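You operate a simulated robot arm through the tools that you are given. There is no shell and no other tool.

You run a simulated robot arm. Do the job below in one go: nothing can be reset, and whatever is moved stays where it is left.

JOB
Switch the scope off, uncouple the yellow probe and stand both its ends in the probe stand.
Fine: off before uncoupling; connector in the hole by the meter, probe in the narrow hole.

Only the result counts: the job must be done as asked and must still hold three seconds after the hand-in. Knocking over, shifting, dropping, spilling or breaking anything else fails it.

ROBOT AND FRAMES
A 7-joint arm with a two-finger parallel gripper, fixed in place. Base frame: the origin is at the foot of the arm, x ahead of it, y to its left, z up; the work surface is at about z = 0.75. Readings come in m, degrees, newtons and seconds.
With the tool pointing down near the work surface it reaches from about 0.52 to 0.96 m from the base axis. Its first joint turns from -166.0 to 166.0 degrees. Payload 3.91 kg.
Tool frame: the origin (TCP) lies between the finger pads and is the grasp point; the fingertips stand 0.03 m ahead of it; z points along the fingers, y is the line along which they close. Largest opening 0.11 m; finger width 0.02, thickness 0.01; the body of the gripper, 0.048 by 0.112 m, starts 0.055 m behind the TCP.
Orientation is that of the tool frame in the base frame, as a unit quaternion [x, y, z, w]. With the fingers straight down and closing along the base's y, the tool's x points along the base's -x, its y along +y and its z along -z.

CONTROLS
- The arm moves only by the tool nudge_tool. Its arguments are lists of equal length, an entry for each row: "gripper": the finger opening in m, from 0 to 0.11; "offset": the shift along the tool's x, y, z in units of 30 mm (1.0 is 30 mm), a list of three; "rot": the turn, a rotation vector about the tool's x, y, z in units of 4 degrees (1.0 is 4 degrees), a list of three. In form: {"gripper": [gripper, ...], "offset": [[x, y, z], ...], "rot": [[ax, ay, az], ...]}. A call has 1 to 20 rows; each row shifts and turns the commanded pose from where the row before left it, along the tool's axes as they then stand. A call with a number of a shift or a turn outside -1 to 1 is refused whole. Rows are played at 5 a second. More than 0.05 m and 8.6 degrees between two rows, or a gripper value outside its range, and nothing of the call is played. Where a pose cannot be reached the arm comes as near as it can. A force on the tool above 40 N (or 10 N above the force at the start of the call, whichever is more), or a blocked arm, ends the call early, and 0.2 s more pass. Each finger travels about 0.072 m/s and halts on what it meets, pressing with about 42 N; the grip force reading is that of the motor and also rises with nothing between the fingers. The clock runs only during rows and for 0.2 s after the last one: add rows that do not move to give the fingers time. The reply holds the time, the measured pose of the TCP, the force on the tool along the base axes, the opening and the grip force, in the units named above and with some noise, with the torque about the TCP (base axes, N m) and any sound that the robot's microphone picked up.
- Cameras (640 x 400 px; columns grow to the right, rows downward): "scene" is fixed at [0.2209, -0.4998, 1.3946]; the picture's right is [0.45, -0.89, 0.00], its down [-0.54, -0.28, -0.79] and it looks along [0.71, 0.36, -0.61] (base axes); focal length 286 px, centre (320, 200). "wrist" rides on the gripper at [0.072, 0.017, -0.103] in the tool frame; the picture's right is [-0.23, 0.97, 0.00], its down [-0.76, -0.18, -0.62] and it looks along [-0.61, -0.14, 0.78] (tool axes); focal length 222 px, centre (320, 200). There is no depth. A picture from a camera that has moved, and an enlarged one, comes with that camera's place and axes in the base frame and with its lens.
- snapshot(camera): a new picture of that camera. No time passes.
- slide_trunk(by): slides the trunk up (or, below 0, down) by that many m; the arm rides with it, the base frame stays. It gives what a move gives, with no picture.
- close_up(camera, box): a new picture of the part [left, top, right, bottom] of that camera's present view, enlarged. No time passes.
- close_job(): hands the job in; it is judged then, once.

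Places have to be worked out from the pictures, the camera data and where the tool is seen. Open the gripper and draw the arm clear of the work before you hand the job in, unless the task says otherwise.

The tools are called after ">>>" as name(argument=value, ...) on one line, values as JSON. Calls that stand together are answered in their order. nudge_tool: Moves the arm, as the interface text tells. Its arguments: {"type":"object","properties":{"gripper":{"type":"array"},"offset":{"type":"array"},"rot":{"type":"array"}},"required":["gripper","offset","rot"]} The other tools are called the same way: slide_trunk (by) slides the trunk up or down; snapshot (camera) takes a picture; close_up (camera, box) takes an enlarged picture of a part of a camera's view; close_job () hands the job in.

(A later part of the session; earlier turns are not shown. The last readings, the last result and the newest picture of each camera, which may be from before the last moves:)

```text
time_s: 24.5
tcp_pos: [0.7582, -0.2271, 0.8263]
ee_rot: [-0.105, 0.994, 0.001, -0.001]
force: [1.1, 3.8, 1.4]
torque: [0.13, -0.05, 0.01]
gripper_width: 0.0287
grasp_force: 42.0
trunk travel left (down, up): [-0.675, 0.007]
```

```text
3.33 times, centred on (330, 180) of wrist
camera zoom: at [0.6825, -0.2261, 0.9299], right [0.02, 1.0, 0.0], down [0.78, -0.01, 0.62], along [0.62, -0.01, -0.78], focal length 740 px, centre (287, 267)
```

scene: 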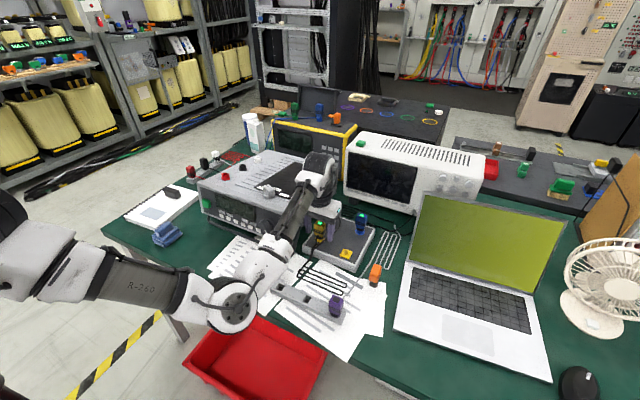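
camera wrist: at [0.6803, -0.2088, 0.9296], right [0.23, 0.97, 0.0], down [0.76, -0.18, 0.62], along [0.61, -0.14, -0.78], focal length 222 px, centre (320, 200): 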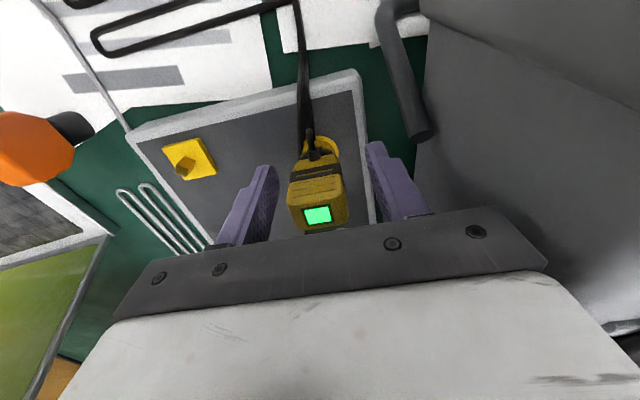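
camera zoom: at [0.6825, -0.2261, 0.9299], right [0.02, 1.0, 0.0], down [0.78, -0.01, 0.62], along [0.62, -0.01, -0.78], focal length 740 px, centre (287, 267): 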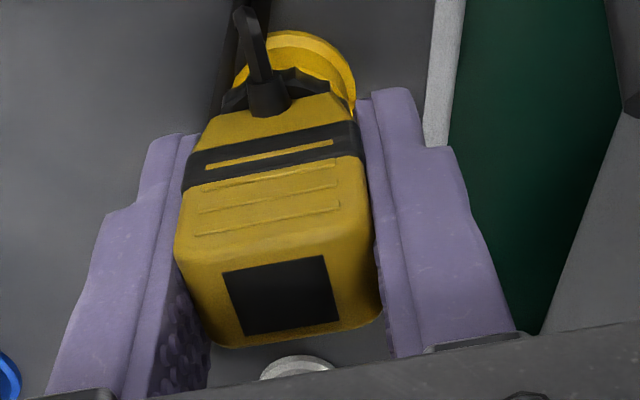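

The window went dark after the small turn, so it has unlocked at least partly. I'll turn 8° more to see whether there is a stop, then test a small lift.

>>> nudge_tool(gripper=[0.02, 0.02, 0.02], offset=[[0, 0, 0], [0, 0, 0], [0, 0, 0]], rot=[[0, 0, -1], [0, 0, -1], [0, 0, 0]])

>>> nudge_tool(gripper=[0.02, 0.02, 0.02], offset=[[0, 0, -0.08], [0, 0, -0.08], [0, 0, 0]], rot=[[0, 0, 0], [0, 0, 0], [0, 0, 0]])

>>> close_up(camera="scene", box=[280, 180, 380, 270])

```text
time_s: 25.3
tcp_pos: [0.758, -0.2276, 0.8272]
ee_rot: [-0.174, 0.985, 0.0, 0.0]
force: [-3.1, 5.1, 1.4]
torque: [0.21, 0.1, -0.02]
gripper_width: 0.0288
grasp_force: 41.9
trunk travel left (down, up): [-0.675, 0.007]
```

```text
time_s: 26.1
tcp_pos: [0.758, -0.2275, 0.8308]
ee_rot: [-0.174, 0.985, -0.001, -0.001]
force: [-6.0, 8.8, -5.2]
torque: [0.37, 0.24, -0.01]
gripper_width: 0.0289
grasp_force: 41.6
trunk travel left (down, up): [-0.675, 0.007]
```

```text
4.44 times, centred on (330, 225) of scene
camera zoom: at [0.2209, -0.4998, 1.3946], right [0.45, -0.89, 0.0], down [-0.54, -0.28, -0.79], along [0.71, 0.36, -0.61], focal length 1271 px, centre (276, 89)
```

zoom: 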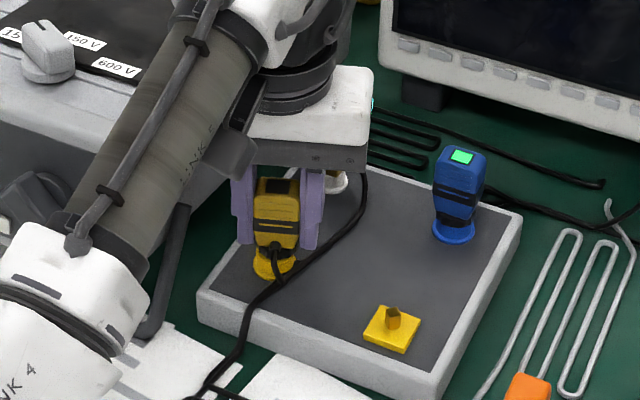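

The plug lifts with modest resistance, but a sideways reaction of about 10 N at the socket shows that I'm slightly off its axis. I'll relieve that by about 1 mm and lift a bit more.

>>> nudge_tool(gripper=[0.02, 0.02], offset=[[0.01, 0.035, 0], [0, 0, 0]], rot=[[0, 0, 0], [0, 0, 0]])

>>> nudge_tool(gripper=[0.02, 0.02, 0.02], offset=[[0, 0, -0.1], [0, 0, -0.1], [0, 0, 0]], rot=[[0, 0, 0], [0, 0, 0], [0, 0, 0]])

>>> close_up(camera="scene", box=[300, 200, 350, 250])

>>> close_up(camera="wrist", box=[240, 120, 420, 240])

```text
time_s: 26.7
tcp_pos: [0.759, -0.2267, 0.8311]
ee_rot: [-0.173, 0.985, -0.001, 0.001]
force: [1.0, 5.5, 0.1]
torque: [0.23, -0.07, -0.01]
gripper_width: 0.029
grasp_force: 42.0
trunk travel left (down, up): [-0.675, 0.007]
```

```text
time_s: 27.5
tcp_pos: [0.7582, -0.2274, 0.8386]
ee_rot: [-0.172, 0.985, -0.001, 0.001]
force: [-0.7, 2.1, 1.0]
torque: [0.06, -0.03, -0.01]
gripper_width: 0.0288
grasp_force: 42.0
trunk travel left (down, up): [-0.675, 0.007]
```

```text
8.00 times, centred on (325, 225) of scene
camera zoom: at [0.2209, -0.4998, 1.3946], right [0.45, -0.89, 0.0], down [-0.54, -0.28, -0.79], along [0.71, 0.36, -0.61], focal length 2288 px, centre (280, 0)
```

zoom: 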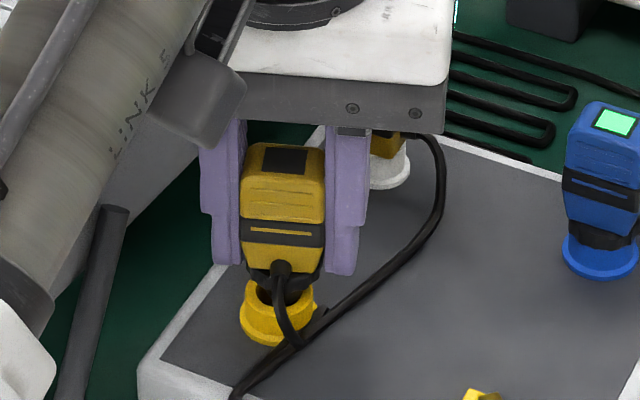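

```text
3.33 times, centred on (330, 180) of wrist
camera zoom: at [0.6829, -0.2366, 0.9419], right [-0.12, 0.99, 0.0], down [0.78, 0.09, 0.62], along [0.62, 0.07, -0.78], focal length 740 px, centre (287, 267)
```

zoom: 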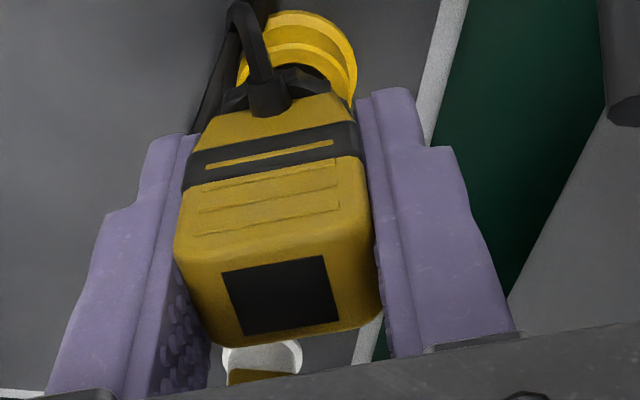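

The connector is unplugged cleanly, with forces near zero. I'll lift it clear by 8 cm, checking that the cable follows.

>>> nudge_tool(gripper=[0.02, 0.02, 0.02, 0.02, 0.02, 0.02, 0.02], offset=[[0, 0, -0.4], [0, 0, -0.4], [0, 0, -0.45], [0, 0, -0.45], [0, 0, -0.5], [0, 0, -0.5], [0, 0, 0]], rot=[[0, 0, 0], [0, 0, 0], [0, 0, 0], [0, 0, 0], [0, 0, 0], [0, 0, 0], [0, 0, 0]])

>>> close_up(camera="scene", box=[240, 160, 400, 330])

>>> snapshot(camera="wrist")

```text
time_s: 29.1
tcp_pos: [0.7576, -0.2279, 0.9187]
ee_rot: [-0.173, 0.985, 0.0, 0.0]
force: [0.4, 0.0, -0.6]
torque: [0.02, -0.01, -0.01]
gripper_width: 0.029
grasp_force: 41.9
trunk travel left (down, up): [-0.675, 0.007]
```

```text
2.35 times, centred on (320, 245) of scene
camera zoom: at [0.2209, -0.4998, 1.3946], right [0.45, -0.89, 0.0], down [-0.54, -0.28, -0.79], along [0.71, 0.36, -0.61], focal length 673 px, centre (320, 94)
```

zoom: 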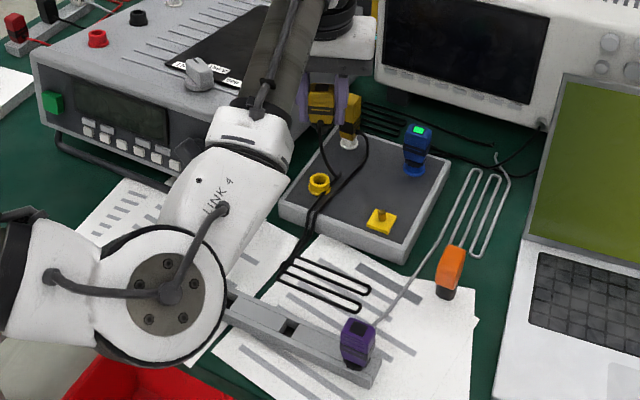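

```text
taken
camera wrist: at [0.6827, -0.2376, 1.0226], right [-0.12, 0.99, 0.0], down [0.78, 0.09, 0.62], along [0.62, 0.07, -0.78], focal length 222 px, centre (320, 200)
```

wrist: 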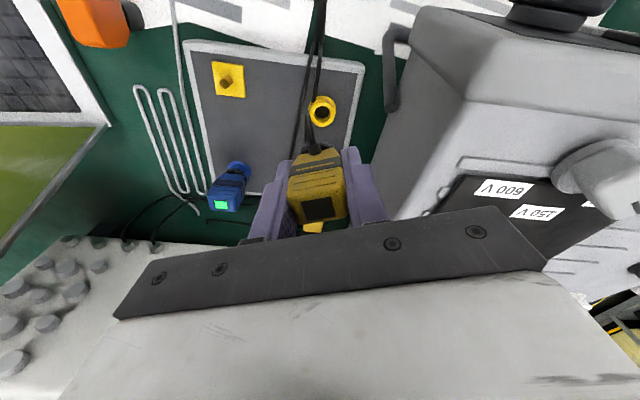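

Connector is free and its cable follows. I'll turn it back to yaw 0, raise it, and move toward the stand, stopping at (0.60, -0.22, 1.0) to view the holes.

>>> nudge_tool(gripper=[0.02, 0.02, 0.02, 0.02, 0.02, 0.02, 0.02, 0.02, 0.02, 0.02, 0.02, 0.02, 0.02], offset=[[0, 0, 0], [0, 0, 0], [0, 0, 0], [0, 0, 0], [0, 0, 0], [0.752, 0.038, -0.381], [0.752, 0.038, -0.381], [0.752, 0.038, -0.381], [0.752, 0.038, -0.381], [0.752, 0.038, -0.381], [0.752, 0.038, -0.381], [0.752, 0.038, -0.381], [0, 0, 0]], rot=[[0, 0, 1], [0, 0, 1], [0, 0, 1], [0, 0, 1], [0, 0, 1], [0, 0, 0], [0, 0, 0], [0, 0, 0], [0, 0, 0], [0, 0, 0], [0, 0, 0], [0, 0, 0], [0, 0, 0]])

>>> snapshot(camera="wrist")

>>> snapshot(camera="scene")

```text
time_s: 31.9
tcp_pos: [0.5999, -0.2202, 1.0012]
ee_rot: [0.0, 1.0, 0.0, 0.0]
force: [-0.6, 0.2, 0.0]
torque: [0.01, 0.01, -0.02]
gripper_width: 0.0289
grasp_force: 41.8
trunk travel left (down, up): [-0.675, 0.007]
```

```text
taken
camera wrist: at [0.5261, -0.2029, 1.1042], right [0.23, 0.97, 0.0], down [0.76, -0.18, 0.62], along [0.61, -0.14, -0.78], focal length 222 px, centre (320, 200)
```

wrist: 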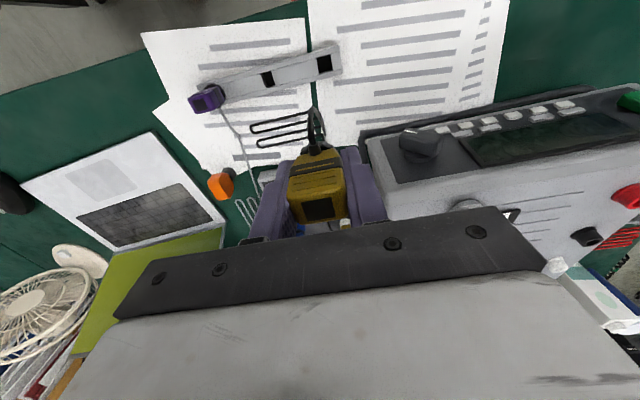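

```text
taken
```

scene: 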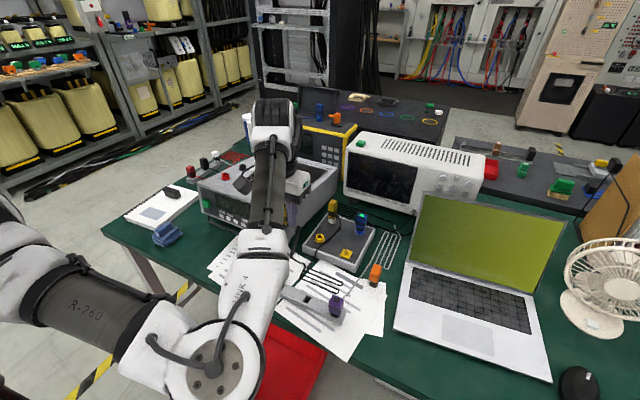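

I'll enlarge the stand in the wrist view to measure the holes and their yaw, and look at the underside of the held connector.

>>> close_up(camera="wrist", box=[295, 35, 345, 95])

>>> close_up(camera="wrist", box=[240, 40, 300, 110])

>>> close_up(camera="wrist", box=[180, 30, 360, 150])

>>> close_up(camera="scene", box=[230, 150, 350, 250])

```text
6.67 times, centred on (320, 65) of wrist
camera zoom: at [0.5261, -0.2029, 1.1042], right [0.23, 0.97, 0.0], down [0.76, -0.18, 0.62], along [0.61, -0.14, -0.78], focal length 1481 px, centre (320, 1100)
```

zoom: 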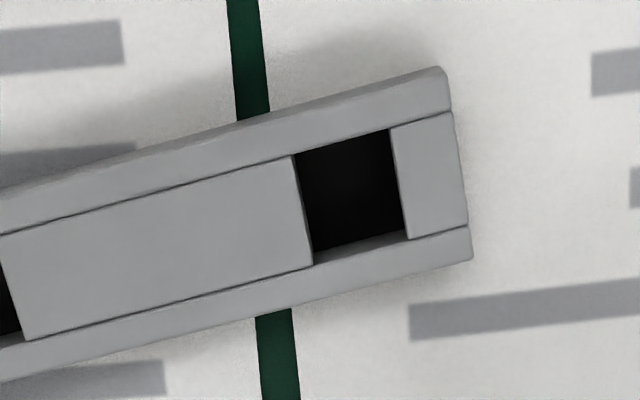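

```text
5.71 times, centred on (270, 75) of wrist
camera zoom: at [0.5261, -0.2029, 1.1042], right [0.23, 0.97, 0.0], down [0.76, -0.18, 0.62], along [0.61, -0.14, -0.78], focal length 1269 px, centre (606, 914)
```

zoom: 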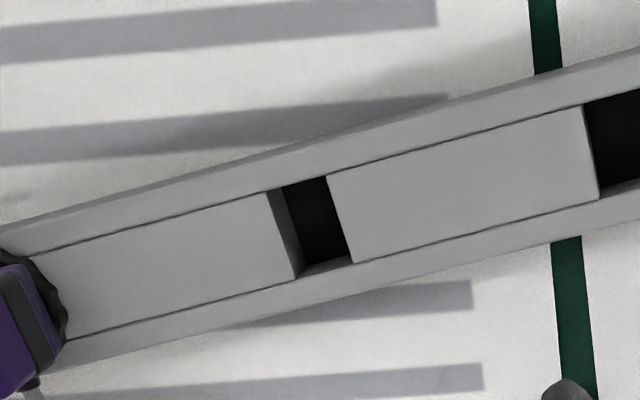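

```text
3.33 times, centred on (270, 90) of wrist
camera zoom: at [0.5261, -0.2029, 1.1042], right [0.23, 0.97, 0.0], down [0.76, -0.18, 0.62], along [0.61, -0.14, -0.78], focal length 740 px, centre (487, 567)
```

zoom: 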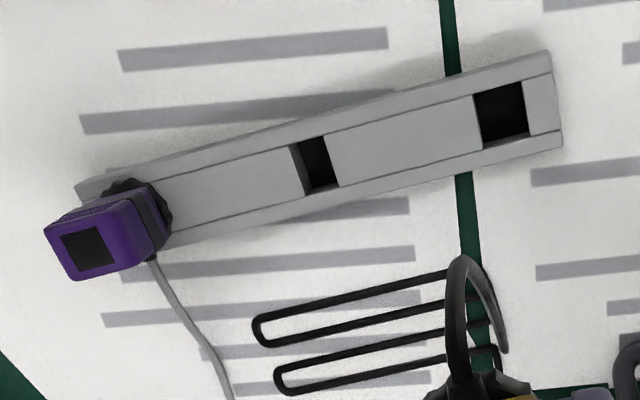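

```text
4.00 times, centred on (290, 200) of scene
camera zoom: at [0.2209, -0.4998, 1.3946], right [0.45, -0.89, 0.0], down [-0.54, -0.28, -0.79], along [0.71, 0.36, -0.61], focal length 1144 px, centre (440, 200)
```

zoom: 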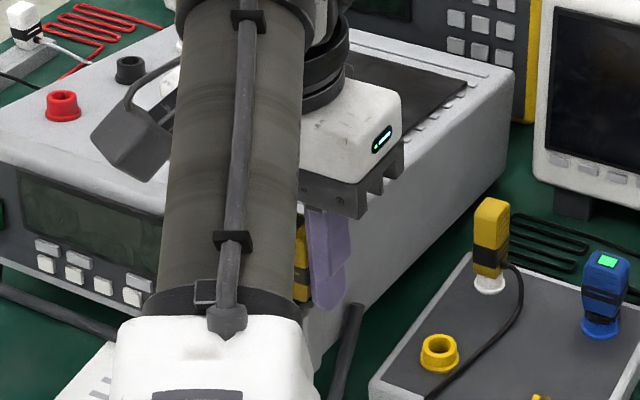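

Large hole centre ≈ (0.568, -0.207), about 18 mm square; narrow hole ≈ (0.568, -0.282), about 18 × 14 mm; the stand's yaw is ≈ 0. Next I need the offset of the plug tip from the TCP, so I'll look at the held connector.

>>> close_up(camera="wrist", box=[260, 90, 390, 240])

>>> close_up(camera="scene", box=[290, 190, 370, 260])

```text
2.67 times, centred on (325, 165) of wrist
camera zoom: at [0.5261, -0.2029, 1.1042], right [0.23, 0.97, 0.0], down [0.76, -0.18, 0.62], along [0.61, -0.14, -0.78], focal length 592 px, centre (307, 293)
```

zoom: 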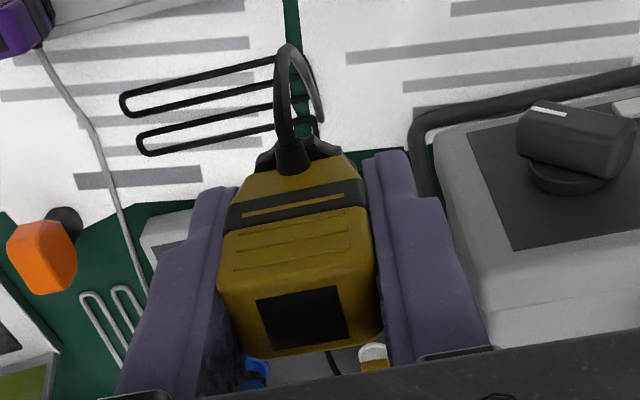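

```text
5.71 times, centred on (330, 225) of scene
camera zoom: at [0.2209, -0.4998, 1.3946], right [0.45, -0.89, 0.0], down [-0.54, -0.28, -0.79], along [0.71, 0.36, -0.61], focal length 1634 px, centre (263, 57)
```

zoom: 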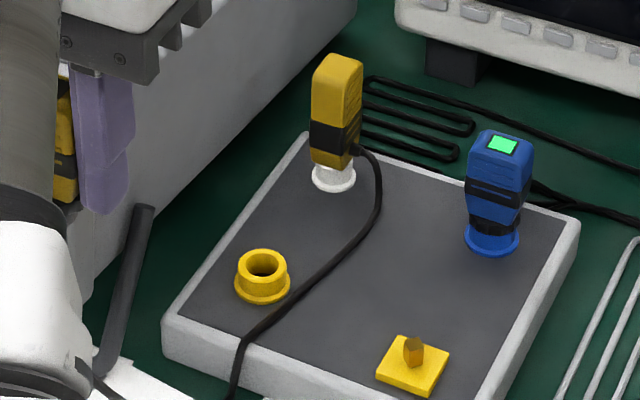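

The plug axis seems to sit about 2 mm on the near side of the TCP, judging by the socket location and the earlier reaction forces. I'll move so that the plug is over the large hole and descend to z ≈ 0.875 for a check.

>>> nudge_tool(gripper=[0.02, 0.02, 0.02, 0.02, 0.02, 0.02, 0.02, 0.02, 0.02], offset=[[0.489, 0.217, 0], [0.489, 0.217, 0], [0, 0, 0.7], [0, 0, 0.7], [0, 0, 0.7], [0, 0, 0.7], [0, 0, 0.7], [0, 0, 0.7], [0, 0, 0]], rot=[[0, 0, 0], [0, 0, 0], [0, 0, 0], [0, 0, 0], [0, 0, 0], [0, 0, 0], [0, 0, 0], [0, 0, 0], [0, 0, 0]])

>>> snapshot(camera="wrist")

>>> snapshot(camera="scene")

>>> close_up(camera="wrist", box=[260, 70, 380, 230])

>>> close_up(camera="scene", box=[250, 220, 350, 320])

```text
time_s: 33.9
tcp_pos: [0.5695, -0.2084, 0.8706]
ee_rot: [0.0, 1.0, 0.0, 0.0]
force: [0.6, 0.3, -0.2]
torque: [0.02, 0.01, 0.01]
gripper_width: 0.0287
grasp_force: 41.9
trunk travel left (down, up): [-0.675, 0.007]
```

```text
taken
camera wrist: at [0.4964, -0.1913, 0.9746], right [0.23, 0.97, 0.0], down [0.76, -0.18, 0.62], along [0.61, -0.14, -0.78], focal length 222 px, centre (320, 200)
```

wrist: 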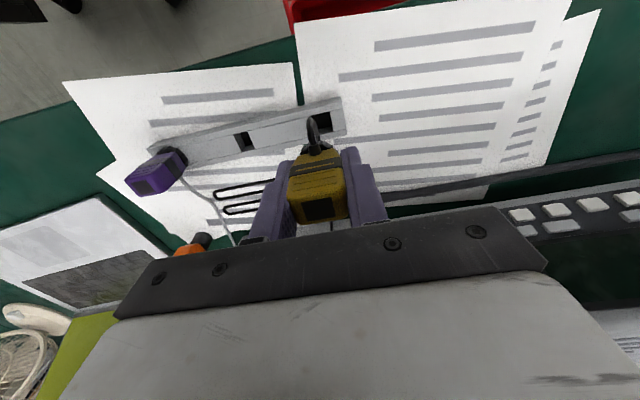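

```text
taken
```

scene: 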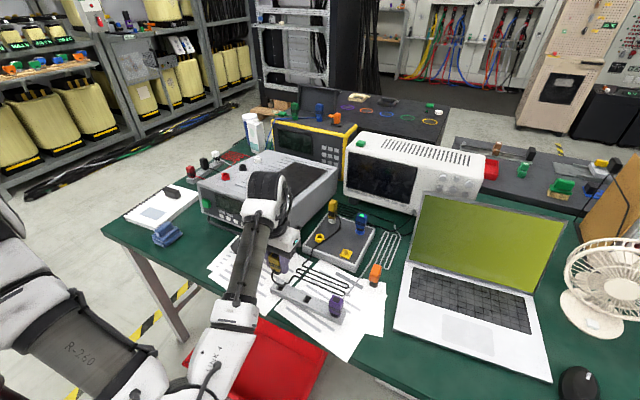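

```text
2.50 times, centred on (320, 150) of wrist
camera zoom: at [0.4964, -0.1913, 0.9746], right [0.23, 0.97, 0.0], down [0.76, -0.18, 0.62], along [0.61, -0.14, -0.78], focal length 555 px, centre (320, 325)
```

zoom: 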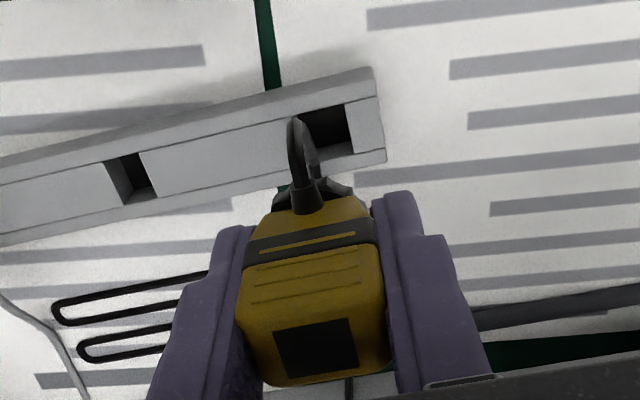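

```text
4.00 times, centred on (300, 270) of scene
camera zoom: at [0.2209, -0.4998, 1.3946], right [0.45, -0.89, 0.0], down [-0.54, -0.28, -0.79], along [0.71, 0.36, -0.61], focal length 1144 px, centre (400, -80)
```

zoom: 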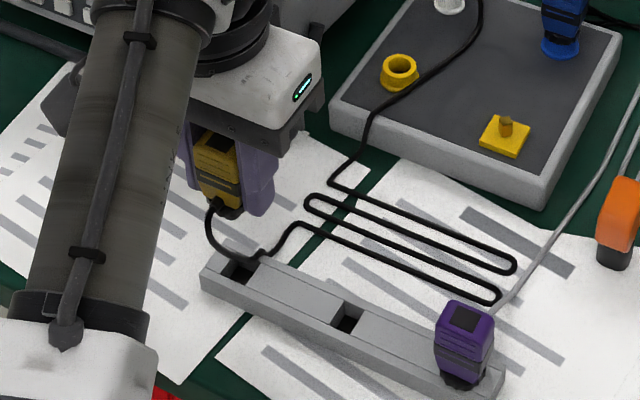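

The scene camera now sees both the held plug and the holes. I'll enlarge tightly to compare the plug with the hole.

>>> close_up(camera="scene", box=[290, 240, 330, 280])

>>> close_up(camera="scene", box=[265, 245, 325, 305])

>>> close_up(camera="wrist", box=[295, 85, 355, 145])

```text
10.00 times, centred on (310, 260) of scene
camera zoom: at [0.2209, -0.4998, 1.3946], right [0.45, -0.89, 0.0], down [-0.54, -0.28, -0.79], along [0.71, 0.36, -0.61], focal length 2860 px, centre (420, -400)
```

zoom: 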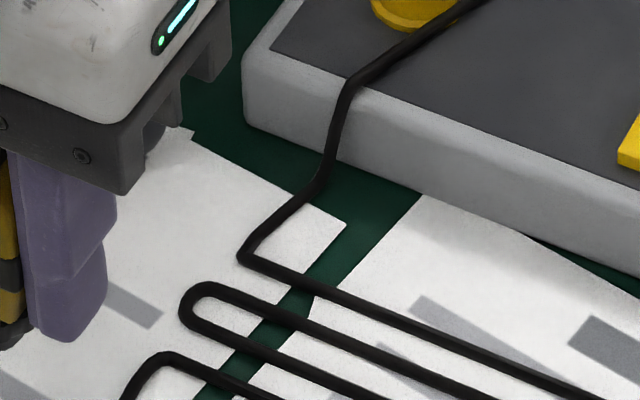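

```text
6.67 times, centred on (295, 275) of scene
camera zoom: at [0.2209, -0.4998, 1.3946], right [0.45, -0.89, 0.0], down [-0.54, -0.28, -0.79], along [0.71, 0.36, -0.61], focal length 1907 px, centre (487, -300)
```

zoom: 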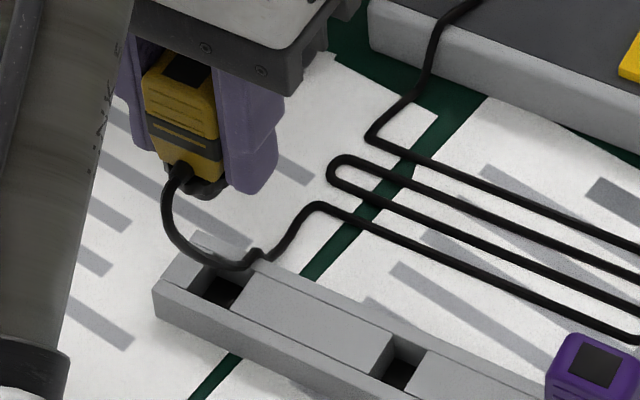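

```text
6.67 times, centred on (325, 115) of wrist
camera zoom: at [0.4964, -0.1913, 0.9746], right [0.23, 0.97, 0.0], down [0.76, -0.18, 0.62], along [0.61, -0.14, -0.78], focal length 1481 px, centre (287, 767)
```

zoom: 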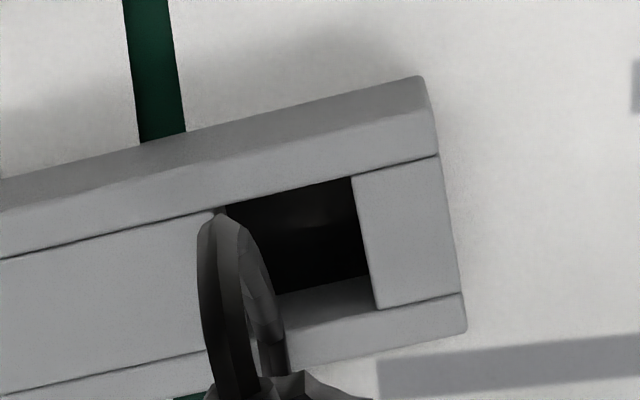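

The cable drapes back across the large hole because its boot faces me. Turning the connector half a turn counter-clockwise would make the cable leave toward its coil, clear of the hole, as on the purple one. I'll lift 4 cm and turn in stages.

>>> nudge_tool(gripper=[0.02, 0.02, 0.02, 0.02, 0.02, 0.02, 0.02, 0.02, 0.02, 0.02, 0.02, 0.02, 0.02, 0.02, 0.02, 0.02, 0.02, 0.02], offset=[[0, 0, -0.7], [0, 0, -0.7], [0, 0, 0], [0, 0, 0], [0, 0, 0], [0, 0, 0], [0, 0, 0], [0, 0, 0], [0, 0, 0], [0, 0, 0], [0, 0, 0], [0, 0, 0], [0, 0, 0], [0, 0, 0], [0, 0, 0], [0, 0, 0], [0, 0, 0], [0, 0, 0]], rot=[[0, 0, 0], [0, 0, 0], [0, 0, -1], [0, 0, -1], [0, 0, -1], [0, 0, -1], [0, 0, -1], [0, 0, -1], [0, 0, -1], [0, 0, -1], [0, 0, -1], [0, 0, -1], [0, 0, -1], [0, 0, -1], [0, 0, -1], [0, 0, -1], [0, 0, -1], [0, 0, 0]])

>>> snapshot(camera="scene")

>>> snapshot(camera="wrist")

```text
time_s: 37.7
tcp_pos: [0.5704, -0.207, 0.9142]
ee_rot: [-0.5, 0.866, 0.0, 0.0]
force: [-0.2, 1.3, -0.2]
torque: [0.04, 0.02, -0.01]
gripper_width: 0.0291
grasp_force: 42.3
trunk travel left (down, up): [-0.675, 0.007]
```

```text
taken
```

scene: 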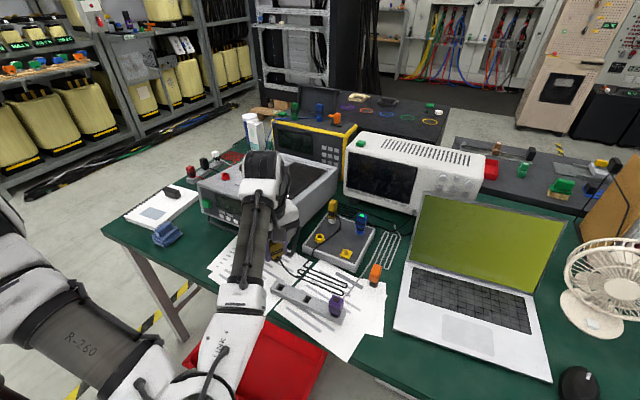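

```text
taken
camera wrist: at [0.5186, -0.2608, 1.0182], right [-0.73, 0.68, 0.0], down [0.53, 0.57, 0.62], along [0.43, 0.45, -0.78], focal length 222 px, centre (320, 200)
```

wrist: 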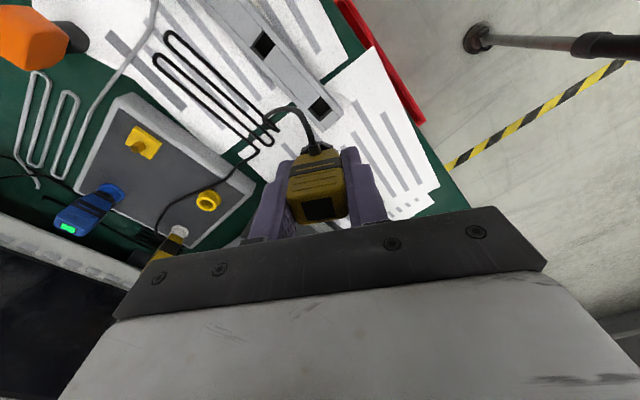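

The rotation works freely. I'll continue another 60°.

>>> nudge_tool(gripper=[0.02, 0.02, 0.02, 0.02, 0.02, 0.02, 0.02, 0.02, 0.02, 0.02, 0.02, 0.02, 0.02, 0.02, 0.02, 0.02], offset=[[0, 0, 0], [0, 0, 0], [0, 0, 0], [0, 0, 0], [0, 0, 0], [0, 0, 0], [0, 0, 0], [0, 0, 0], [0, 0, 0], [0, 0, 0], [0, 0, 0], [0, 0, 0], [0, 0, 0], [0, 0, 0], [0, 0, 0], [0, 0, 0]], rot=[[0, 0, -1], [0, 0, -1], [0, 0, -1], [0, 0, -1], [0, 0, -1], [0, 0, -1], [0, 0, -1], [0, 0, -1], [0, 0, -1], [0, 0, -1], [0, 0, -1], [0, 0, -1], [0, 0, -1], [0, 0, -1], [0, 0, -1], [0, 0, 0]])

>>> snapshot(camera="scene")

>>> snapshot(camera="wrist")

```text
time_s: 41.1
tcp_pos: [0.5703, -0.207, 0.9131]
ee_rot: [0.866, -0.501, 0.0, 0.0]
force: [0.1, -1.0, 0.1]
torque: [0.03, -0.02, 0.04]
gripper_width: 0.029
grasp_force: 41.9
trunk travel left (down, up): [-0.675, 0.007]
```

```text
taken
```

scene: 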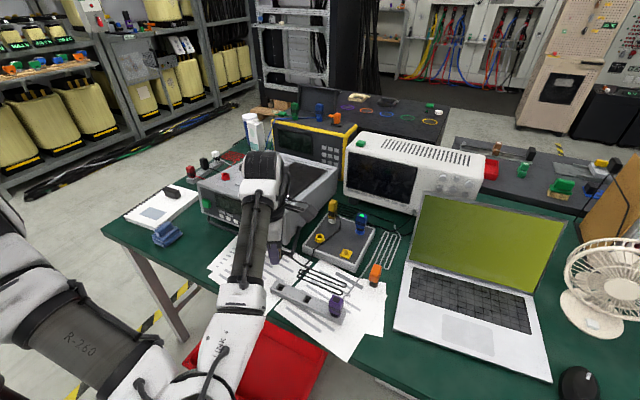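

```text
taken
camera wrist: at [0.5911, -0.2776, 1.0171], right [-0.96, -0.29, 0.0], down [-0.23, 0.75, 0.62], along [-0.18, 0.6, -0.78], focal length 222 px, centre (320, 200)
```

wrist: 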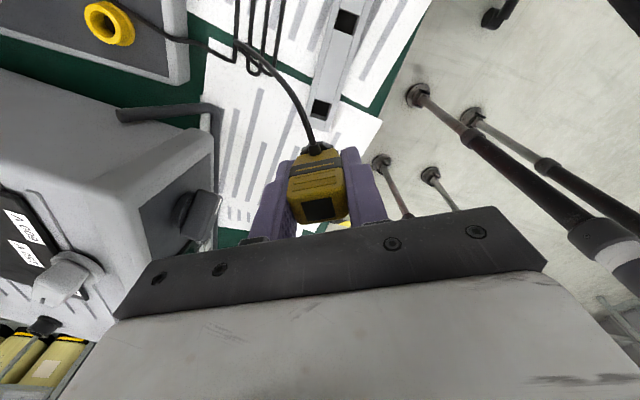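

Still fine. Final 60° to put the boot toward +x.

>>> nudge_tool(gripper=[0.02, 0.02, 0.02, 0.02, 0.02, 0.02, 0.02, 0.02, 0.02, 0.02, 0.02, 0.02, 0.02, 0.02, 0.02, 0.02], offset=[[0, 0, 0], [0, 0, 0], [0, 0, 0], [0, 0, 0], [0, 0, 0], [0, 0, 0], [0, 0, 0], [0, 0, 0], [0, 0, 0], [0, 0, 0], [0, 0, 0], [0, 0, 0], [0, 0, 0], [0, 0, 0], [0, 0, 0], [0, 0, 0]], rot=[[0, 0, -1], [0, 0, -1], [0, 0, -1], [0, 0, -1], [0, 0, -1], [0, 0, -1], [0, 0, -1], [0, 0, -1], [0, 0, -1], [0, 0, -1], [0, 0, -1], [0, 0, -1], [0, 0, -1], [0, 0, -1], [0, 0, -1], [0, 0, 0]])

>>> snapshot(camera="scene")

>>> snapshot(camera="wrist")

>>> close_up(camera="scene", box=[260, 230, 340, 310])

```text
time_s: 44.5
tcp_pos: [0.5702, -0.2064, 0.9133]
ee_rot: [1.0, 0.0, 0.0, 0.0]
force: [-0.3, 0.1, -0.8]
torque: [0.02, -0.01, 0.03]
gripper_width: 0.0288
grasp_force: 42.0
trunk travel left (down, up): [-0.675, 0.007]
```

```text
taken
```

scene: 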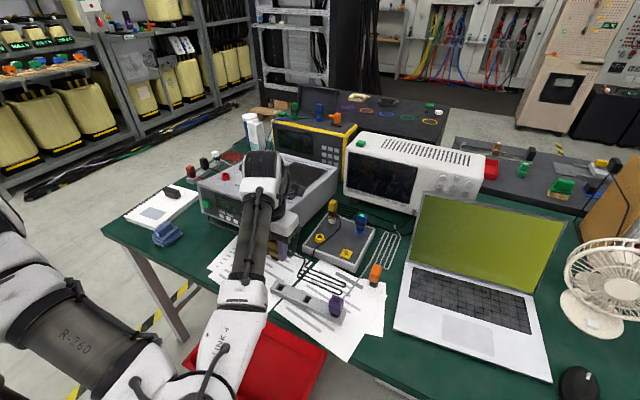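

```text
taken
camera wrist: at [0.6417, -0.2237, 1.0181], right [-0.23, -0.97, 0.0], down [-0.76, 0.18, 0.62], along [-0.61, 0.14, -0.78], focal length 222 px, centre (320, 200)
```

wrist: 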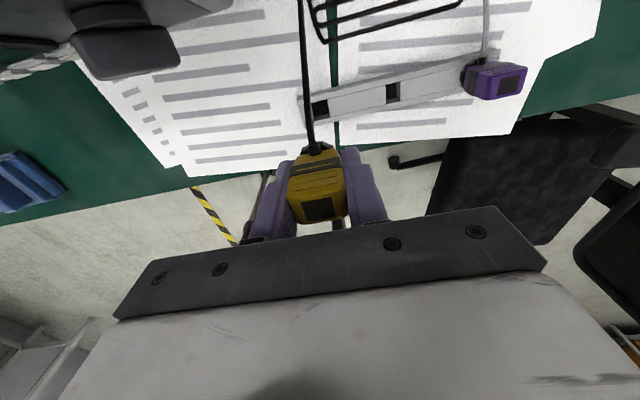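

```text
5.00 times, centred on (300, 270) of scene
camera zoom: at [0.2209, -0.4998, 1.3946], right [0.45, -0.89, 0.0], down [-0.54, -0.28, -0.79], along [0.71, 0.36, -0.61], focal length 1430 px, centre (420, -150)
```

zoom: 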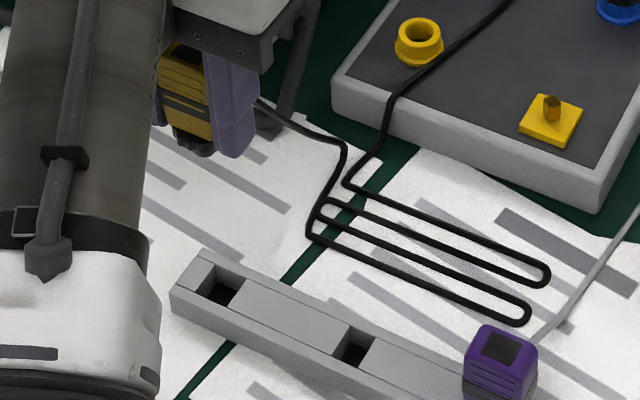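

The hole is now clear of the cable. Tool x now points along base +x and tool y along base −y. I'll lower to z ≈ 0.86, shifting about 3 mm back to allow for the plug offset, then compare the plug with the hole.

>>> nudge_tool(gripper=[0.02, 0.02, 0.02, 0.02], offset=[[-0.1, 0.037, 0.59], [0, 0, 0.59], [0, 0, 0.59], [0, 0, 0]], rot=[[0, 0, 0], [0, 0, 0], [0, 0, 0], [0, 0, 0]])

>>> close_up(camera="scene", box=[270, 240, 330, 300])

>>> close_up(camera="wrist", box=[270, 60, 370, 160])

```text
time_s: 45.5
tcp_pos: [0.5694, -0.2097, 0.861]
ee_rot: [1.0, 0.0, -0.001, 0.0]
force: [0.1, -0.1, -0.1]
torque: [-0.02, 0.01, 0.0]
gripper_width: 0.0291
grasp_force: 42.3
trunk travel left (down, up): [-0.675, 0.007]
```

```text
6.67 times, centred on (300, 270) of scene
camera zoom: at [0.2209, -0.4998, 1.3946], right [0.45, -0.89, 0.0], down [-0.54, -0.28, -0.79], along [0.71, 0.36, -0.61], focal length 1907 px, centre (453, -267)
```

zoom: 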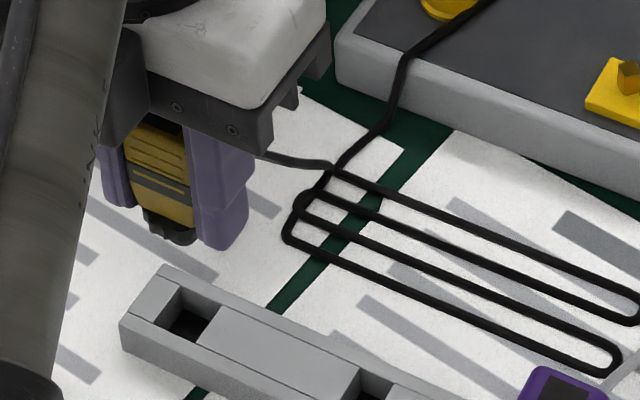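

```text
4.00 times, centred on (320, 110) of wrist
camera zoom: at [0.6398, -0.2269, 0.9648], right [-0.23, -0.97, 0.0], down [-0.76, 0.18, 0.62], along [-0.61, 0.14, -0.78], focal length 888 px, centre (320, 560)
```

zoom: 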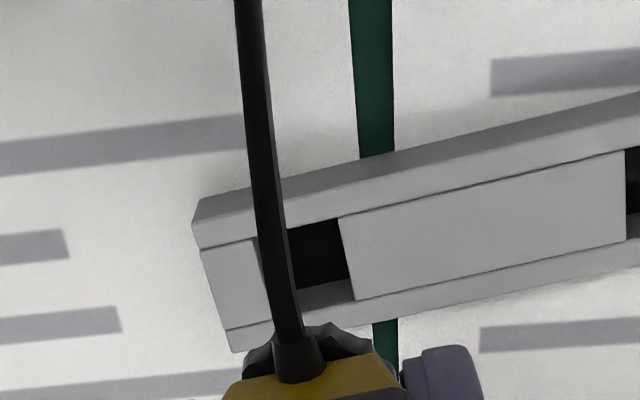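

I'll enlarge more tightly on the plug and the hole, and let the arm settle one moment to get a steadier pose reading.

>>> nudge_tool(gripper=[0.02, 0.02, 0.02], offset=[[0, 0, 0], [0, 0, 0], [0, 0, 0]], rot=[[0, 0, 0], [0, 0, 0], [0, 0, 0]])

>>> close_up(camera="scene", box=[278, 255, 303, 280])

>>> close_up(camera="scene", box=[285, 275, 310, 300])

```text
time_s: 46.3
tcp_pos: [0.5677, -0.2091, 0.8613]
ee_rot: [1.0, 0.0, 0.0, 0.001]
force: [0.6, -0.3, -0.4]
torque: [-0.01, 0.04, -0.01]
gripper_width: 0.029
grasp_force: 42.5
trunk travel left (down, up): [-0.675, 0.007]
```

```text
16.00 times, centred on (290, 268) of scene
camera zoom: at [0.2209, -0.4998, 1.3946], right [0.45, -0.89, 0.0], down [-0.54, -0.28, -0.79], along [0.71, 0.36, -0.61], focal length 4576 px, centre (792, -880)
```

zoom: 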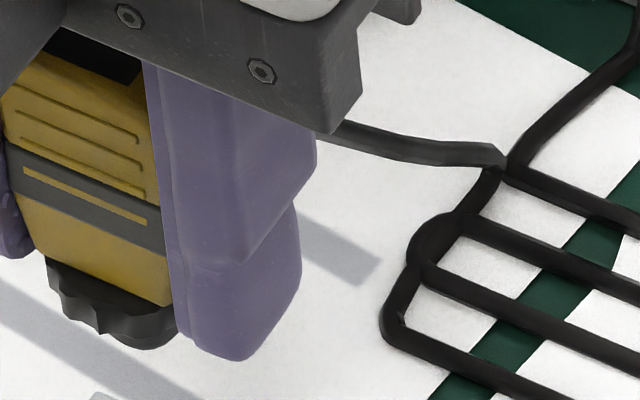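

```text
16.00 times, centred on (298, 288) of scene
camera zoom: at [0.2209, -0.4998, 1.3946], right [0.45, -0.89, 0.0], down [-0.54, -0.28, -0.79], along [0.71, 0.36, -0.61], focal length 4576 px, centre (680, -1200)
```

zoom: 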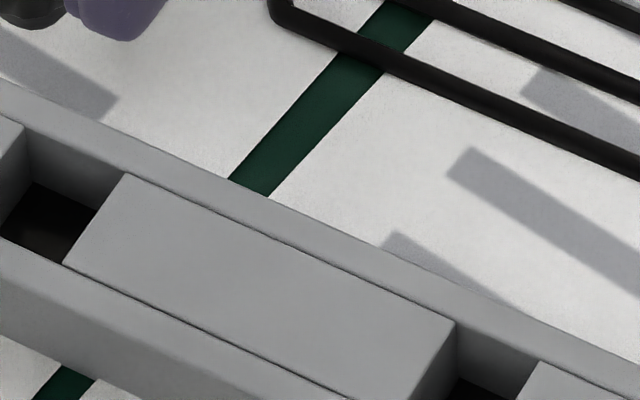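

I need to see the bottom of the plug itself, so I'll zoom in further.

>>> close_up(camera="scene", box=[276, 266, 292, 282])

>>> close_up(camera="scene", box=[278, 276, 298, 296])

>>> close_up(camera="scene", box=[322, 290, 352, 320])

```text
16.00 times, centred on (284, 274) of scene
camera zoom: at [0.2209, -0.4998, 1.3946], right [0.45, -0.89, 0.0], down [-0.54, -0.28, -0.79], along [0.71, 0.36, -0.61], focal length 4576 px, centre (896, -984)
```

zoom: 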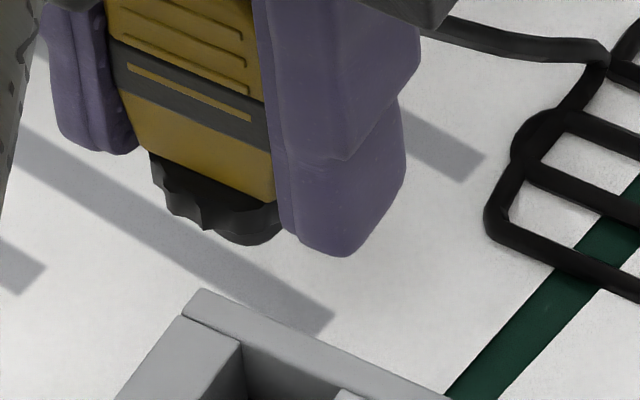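

```text
16.00 times, centred on (288, 286) of scene
camera zoom: at [0.2209, -0.4998, 1.3946], right [0.45, -0.89, 0.0], down [-0.54, -0.28, -0.79], along [0.71, 0.36, -0.61], focal length 4576 px, centre (832, -1176)
```

zoom: 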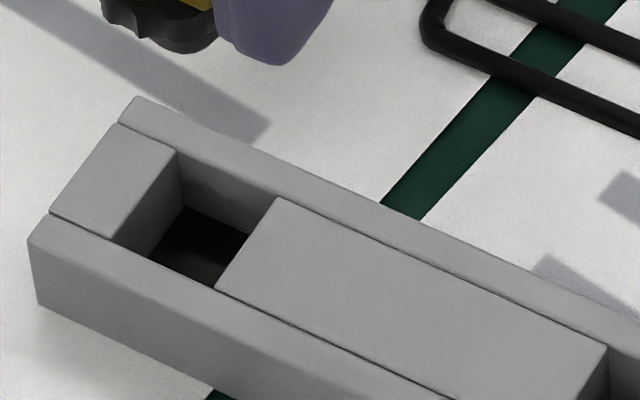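

```text
13.33 times, centred on (337, 305) of scene
camera zoom: at [0.2209, -0.4998, 1.3946], right [0.45, -0.89, 0.0], down [-0.54, -0.28, -0.79], along [0.71, 0.36, -0.61], focal length 3813 px, centre (93, -1200)
```

zoom: 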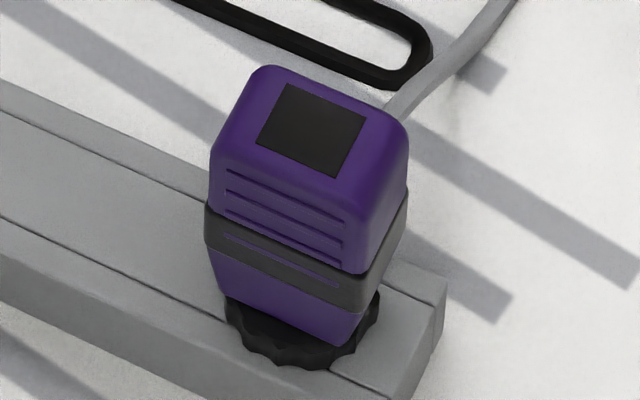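

The plug tip (~13 mm wide) under the knurled collar appears nearly in line with the hole in x, and about 2 mm too far toward −y. I'll correct that and lower 32 mm, which should stop about 2 cm above the stand, for another comparison.

>>> nudge_tool(gripper=[0.02, 0.02, 0.02, 0.02, 0.02], offset=[[0, -0.073, 0.35], [0, 0, 0.35], [0, 0, 0.35], [0, 0, 0], [0, 0, 0]], rot=[[0, 0, 0], [0, 0, 0], [0, 0, 0], [0, 0, 0], [0, 0, 0]])

>>> close_up(camera="scene", box=[276, 270, 306, 300])

>>> close_up(camera="wrist", box=[270, 60, 370, 160])

```text
time_s: 47.5
tcp_pos: [0.567, -0.2076, 0.8304]
ee_rot: [1.0, -0.001, 0.0, 0.0]
force: [-0.3, 0.7, -0.8]
torque: [0.0, 0.02, 0.0]
gripper_width: 0.029
grasp_force: 42.0
trunk travel left (down, up): [-0.675, 0.007]
```

```text
13.33 times, centred on (291, 285) of scene
camera zoom: at [0.2209, -0.4998, 1.3946], right [0.45, -0.89, 0.0], down [-0.54, -0.28, -0.79], along [0.71, 0.36, -0.61], focal length 3813 px, centre (707, -933)
```

zoom: 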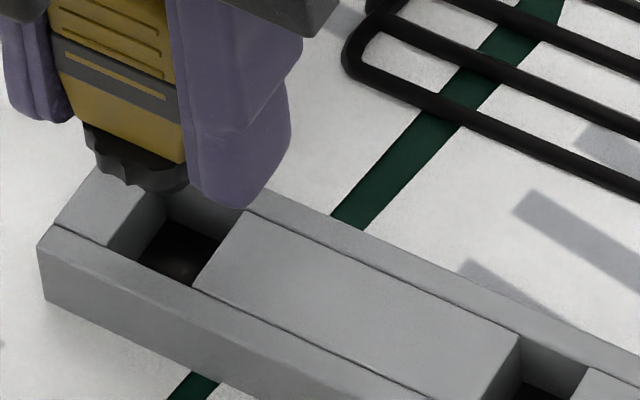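

```text
4.00 times, centred on (320, 110) of wrist
camera zoom: at [0.6384, -0.2239, 0.9336], right [-0.23, -0.97, 0.0], down [-0.76, 0.18, 0.62], along [-0.61, 0.14, -0.78], focal length 888 px, centre (320, 560)
```

zoom: 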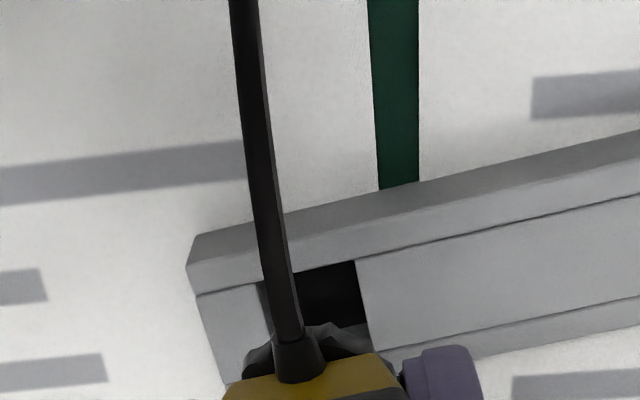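

The plug lines up with the hole to within about 1.5 mm, with roughly 2.5 mm of play. I'll lower in 3 mm steps, watching the force.

>>> nudge_tool(gripper=[0.02, 0.02, 0.02, 0.02, 0.02, 0.02, 0.02], offset=[[0, 0, 0.1], [0, 0, 0.1], [0, 0, 0.1], [0, 0, 0.1], [0, 0, 0.1], [0, 0, 0.1], [0, 0, 0]], rot=[[0, 0, 0], [0, 0, 0], [0, 0, 0], [0, 0, 0], [0, 0, 0], [0, 0, 0], [0, 0, 0]])

>>> close_up(camera="scene", box=[276, 270, 306, 300])

>>> close_up(camera="wrist", box=[270, 60, 370, 160])

```text
time_s: 49.1
tcp_pos: [0.569, -0.2069, 0.8113]
ee_rot: [1.0, 0.0, 0.0, 0.0]
force: [-0.4, 0.6, -0.3]
torque: [-0.01, 0.0, 0.01]
gripper_width: 0.0289
grasp_force: 41.9
trunk travel left (down, up): [-0.675, 0.007]
```

```text
13.33 times, centred on (291, 285) of scene
camera zoom: at [0.2209, -0.4998, 1.3946], right [0.45, -0.89, 0.0], down [-0.54, -0.28, -0.79], along [0.71, 0.36, -0.61], focal length 3813 px, centre (707, -933)
```

zoom: 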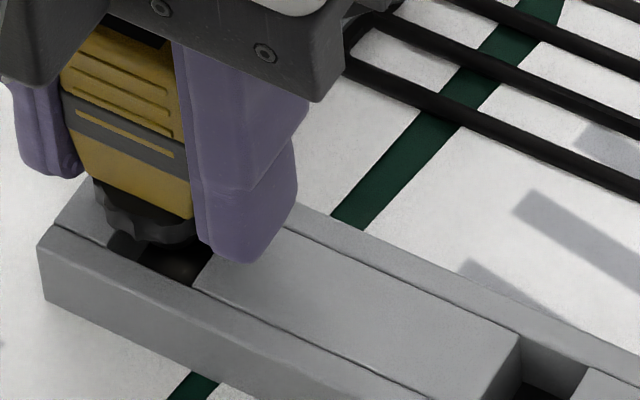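

```text
4.00 times, centred on (320, 110) of wrist
camera zoom: at [0.6395, -0.2231, 0.9149], right [-0.23, -0.97, 0.0], down [-0.76, 0.18, 0.62], along [-0.61, 0.14, -0.78], focal length 888 px, centre (320, 560)
```

zoom: 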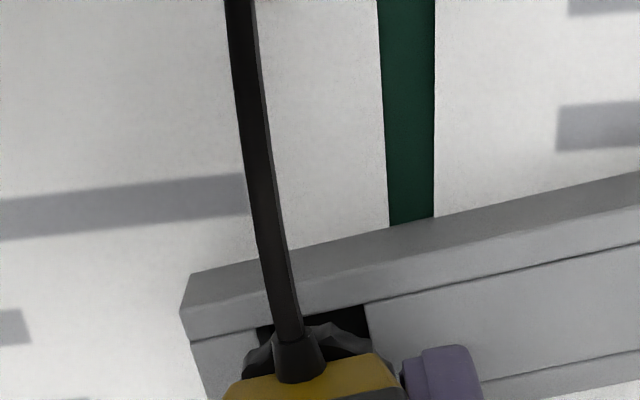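

No contact yet, and the plug is just entering. I'll continue in 3 mm steps.

>>> nudge_tool(gripper=[0.02, 0.02, 0.02, 0.02], offset=[[0, 0, 0.1], [0, 0, 0.1], [0, 0, 0.1], [0, 0, 0]], rot=[[0, 0, 0], [0, 0, 0], [0, 0, 0], [0, 0, 0]])

>>> close_up(camera="scene", box=[276, 270, 306, 300])

>>> close_up(camera="wrist", box=[270, 60, 370, 160])

```text
time_s: 50.1
tcp_pos: [0.5681, -0.2072, 0.8009]
ee_rot: [1.0, 0.0, 0.0, 0.0]
force: [-1.0, -0.1, 0.2]
torque: [-0.02, -0.01, 0.04]
gripper_width: 0.0288
grasp_force: 42.2
trunk travel left (down, up): [-0.675, 0.007]
```

```text
13.33 times, centred on (291, 285) of scene
camera zoom: at [0.2209, -0.4998, 1.3946], right [0.45, -0.89, 0.0], down [-0.54, -0.28, -0.79], along [0.71, 0.36, -0.61], focal length 3813 px, centre (707, -933)
```

zoom: 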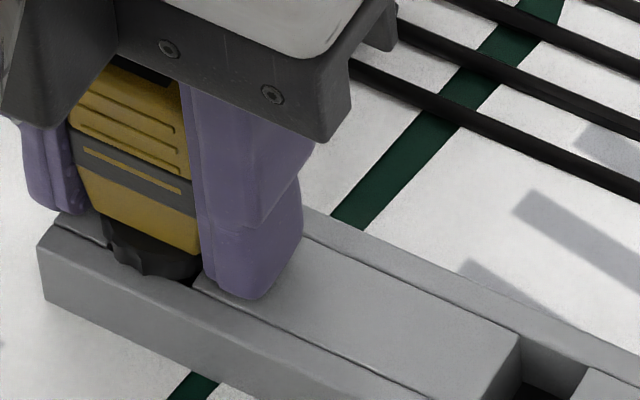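

```text
4.00 times, centred on (320, 110) of wrist
camera zoom: at [0.6391, -0.224, 0.9049], right [-0.23, -0.97, 0.0], down [-0.76, 0.18, 0.62], along [-0.61, 0.14, -0.78], focal length 888 px, centre (320, 560)
```

zoom: 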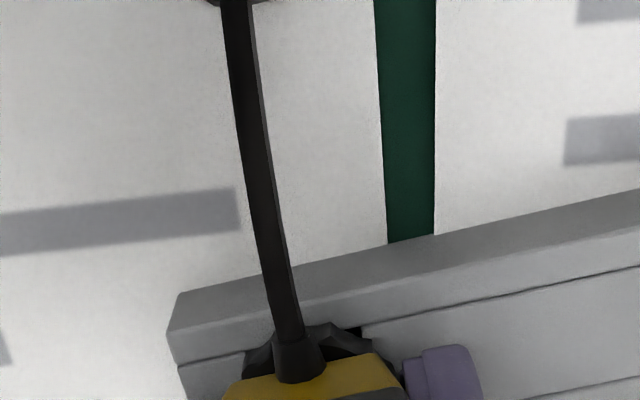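

The plug is inside the hole, but my fingertips are now near the stand's top too. I'll lower in 1 mm steps until there is a light contact.

>>> nudge_tool(gripper=[0.02, 0.02, 0.02], offset=[[0, 0, 0.035], [0, 0, 0.035], [0, 0, 0]], rot=[[0, 0, 0], [0, 0, 0], [0, 0, 0]])

>>> close_up(camera="scene", box=[276, 275, 301, 300])

```text
time_s: 50.9
tcp_pos: [0.5674, -0.206, 0.7988]
ee_rot: [1.0, 0.0, 0.0, 0.0]
force: [0.0, -0.7, 0.1]
torque: [0.02, 0.01, 0.0]
gripper_width: 0.0288
grasp_force: 42.0
trunk travel left (down, up): [-0.675, 0.007]
```

```text
16.00 times, centred on (288, 288) of scene
camera zoom: at [0.2209, -0.4998, 1.3946], right [0.45, -0.89, 0.0], down [-0.54, -0.28, -0.79], along [0.71, 0.36, -0.61], focal length 4576 px, centre (824, -1200)
```

zoom: 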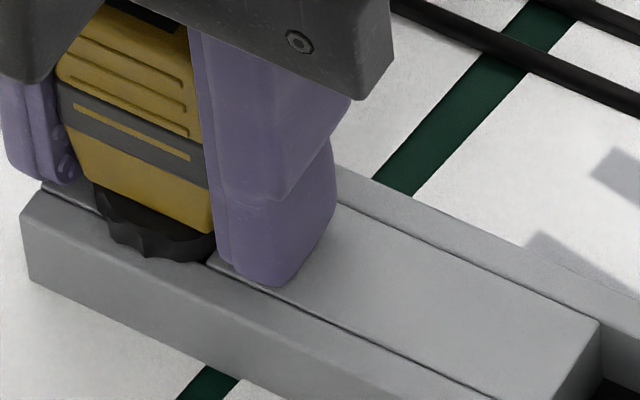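

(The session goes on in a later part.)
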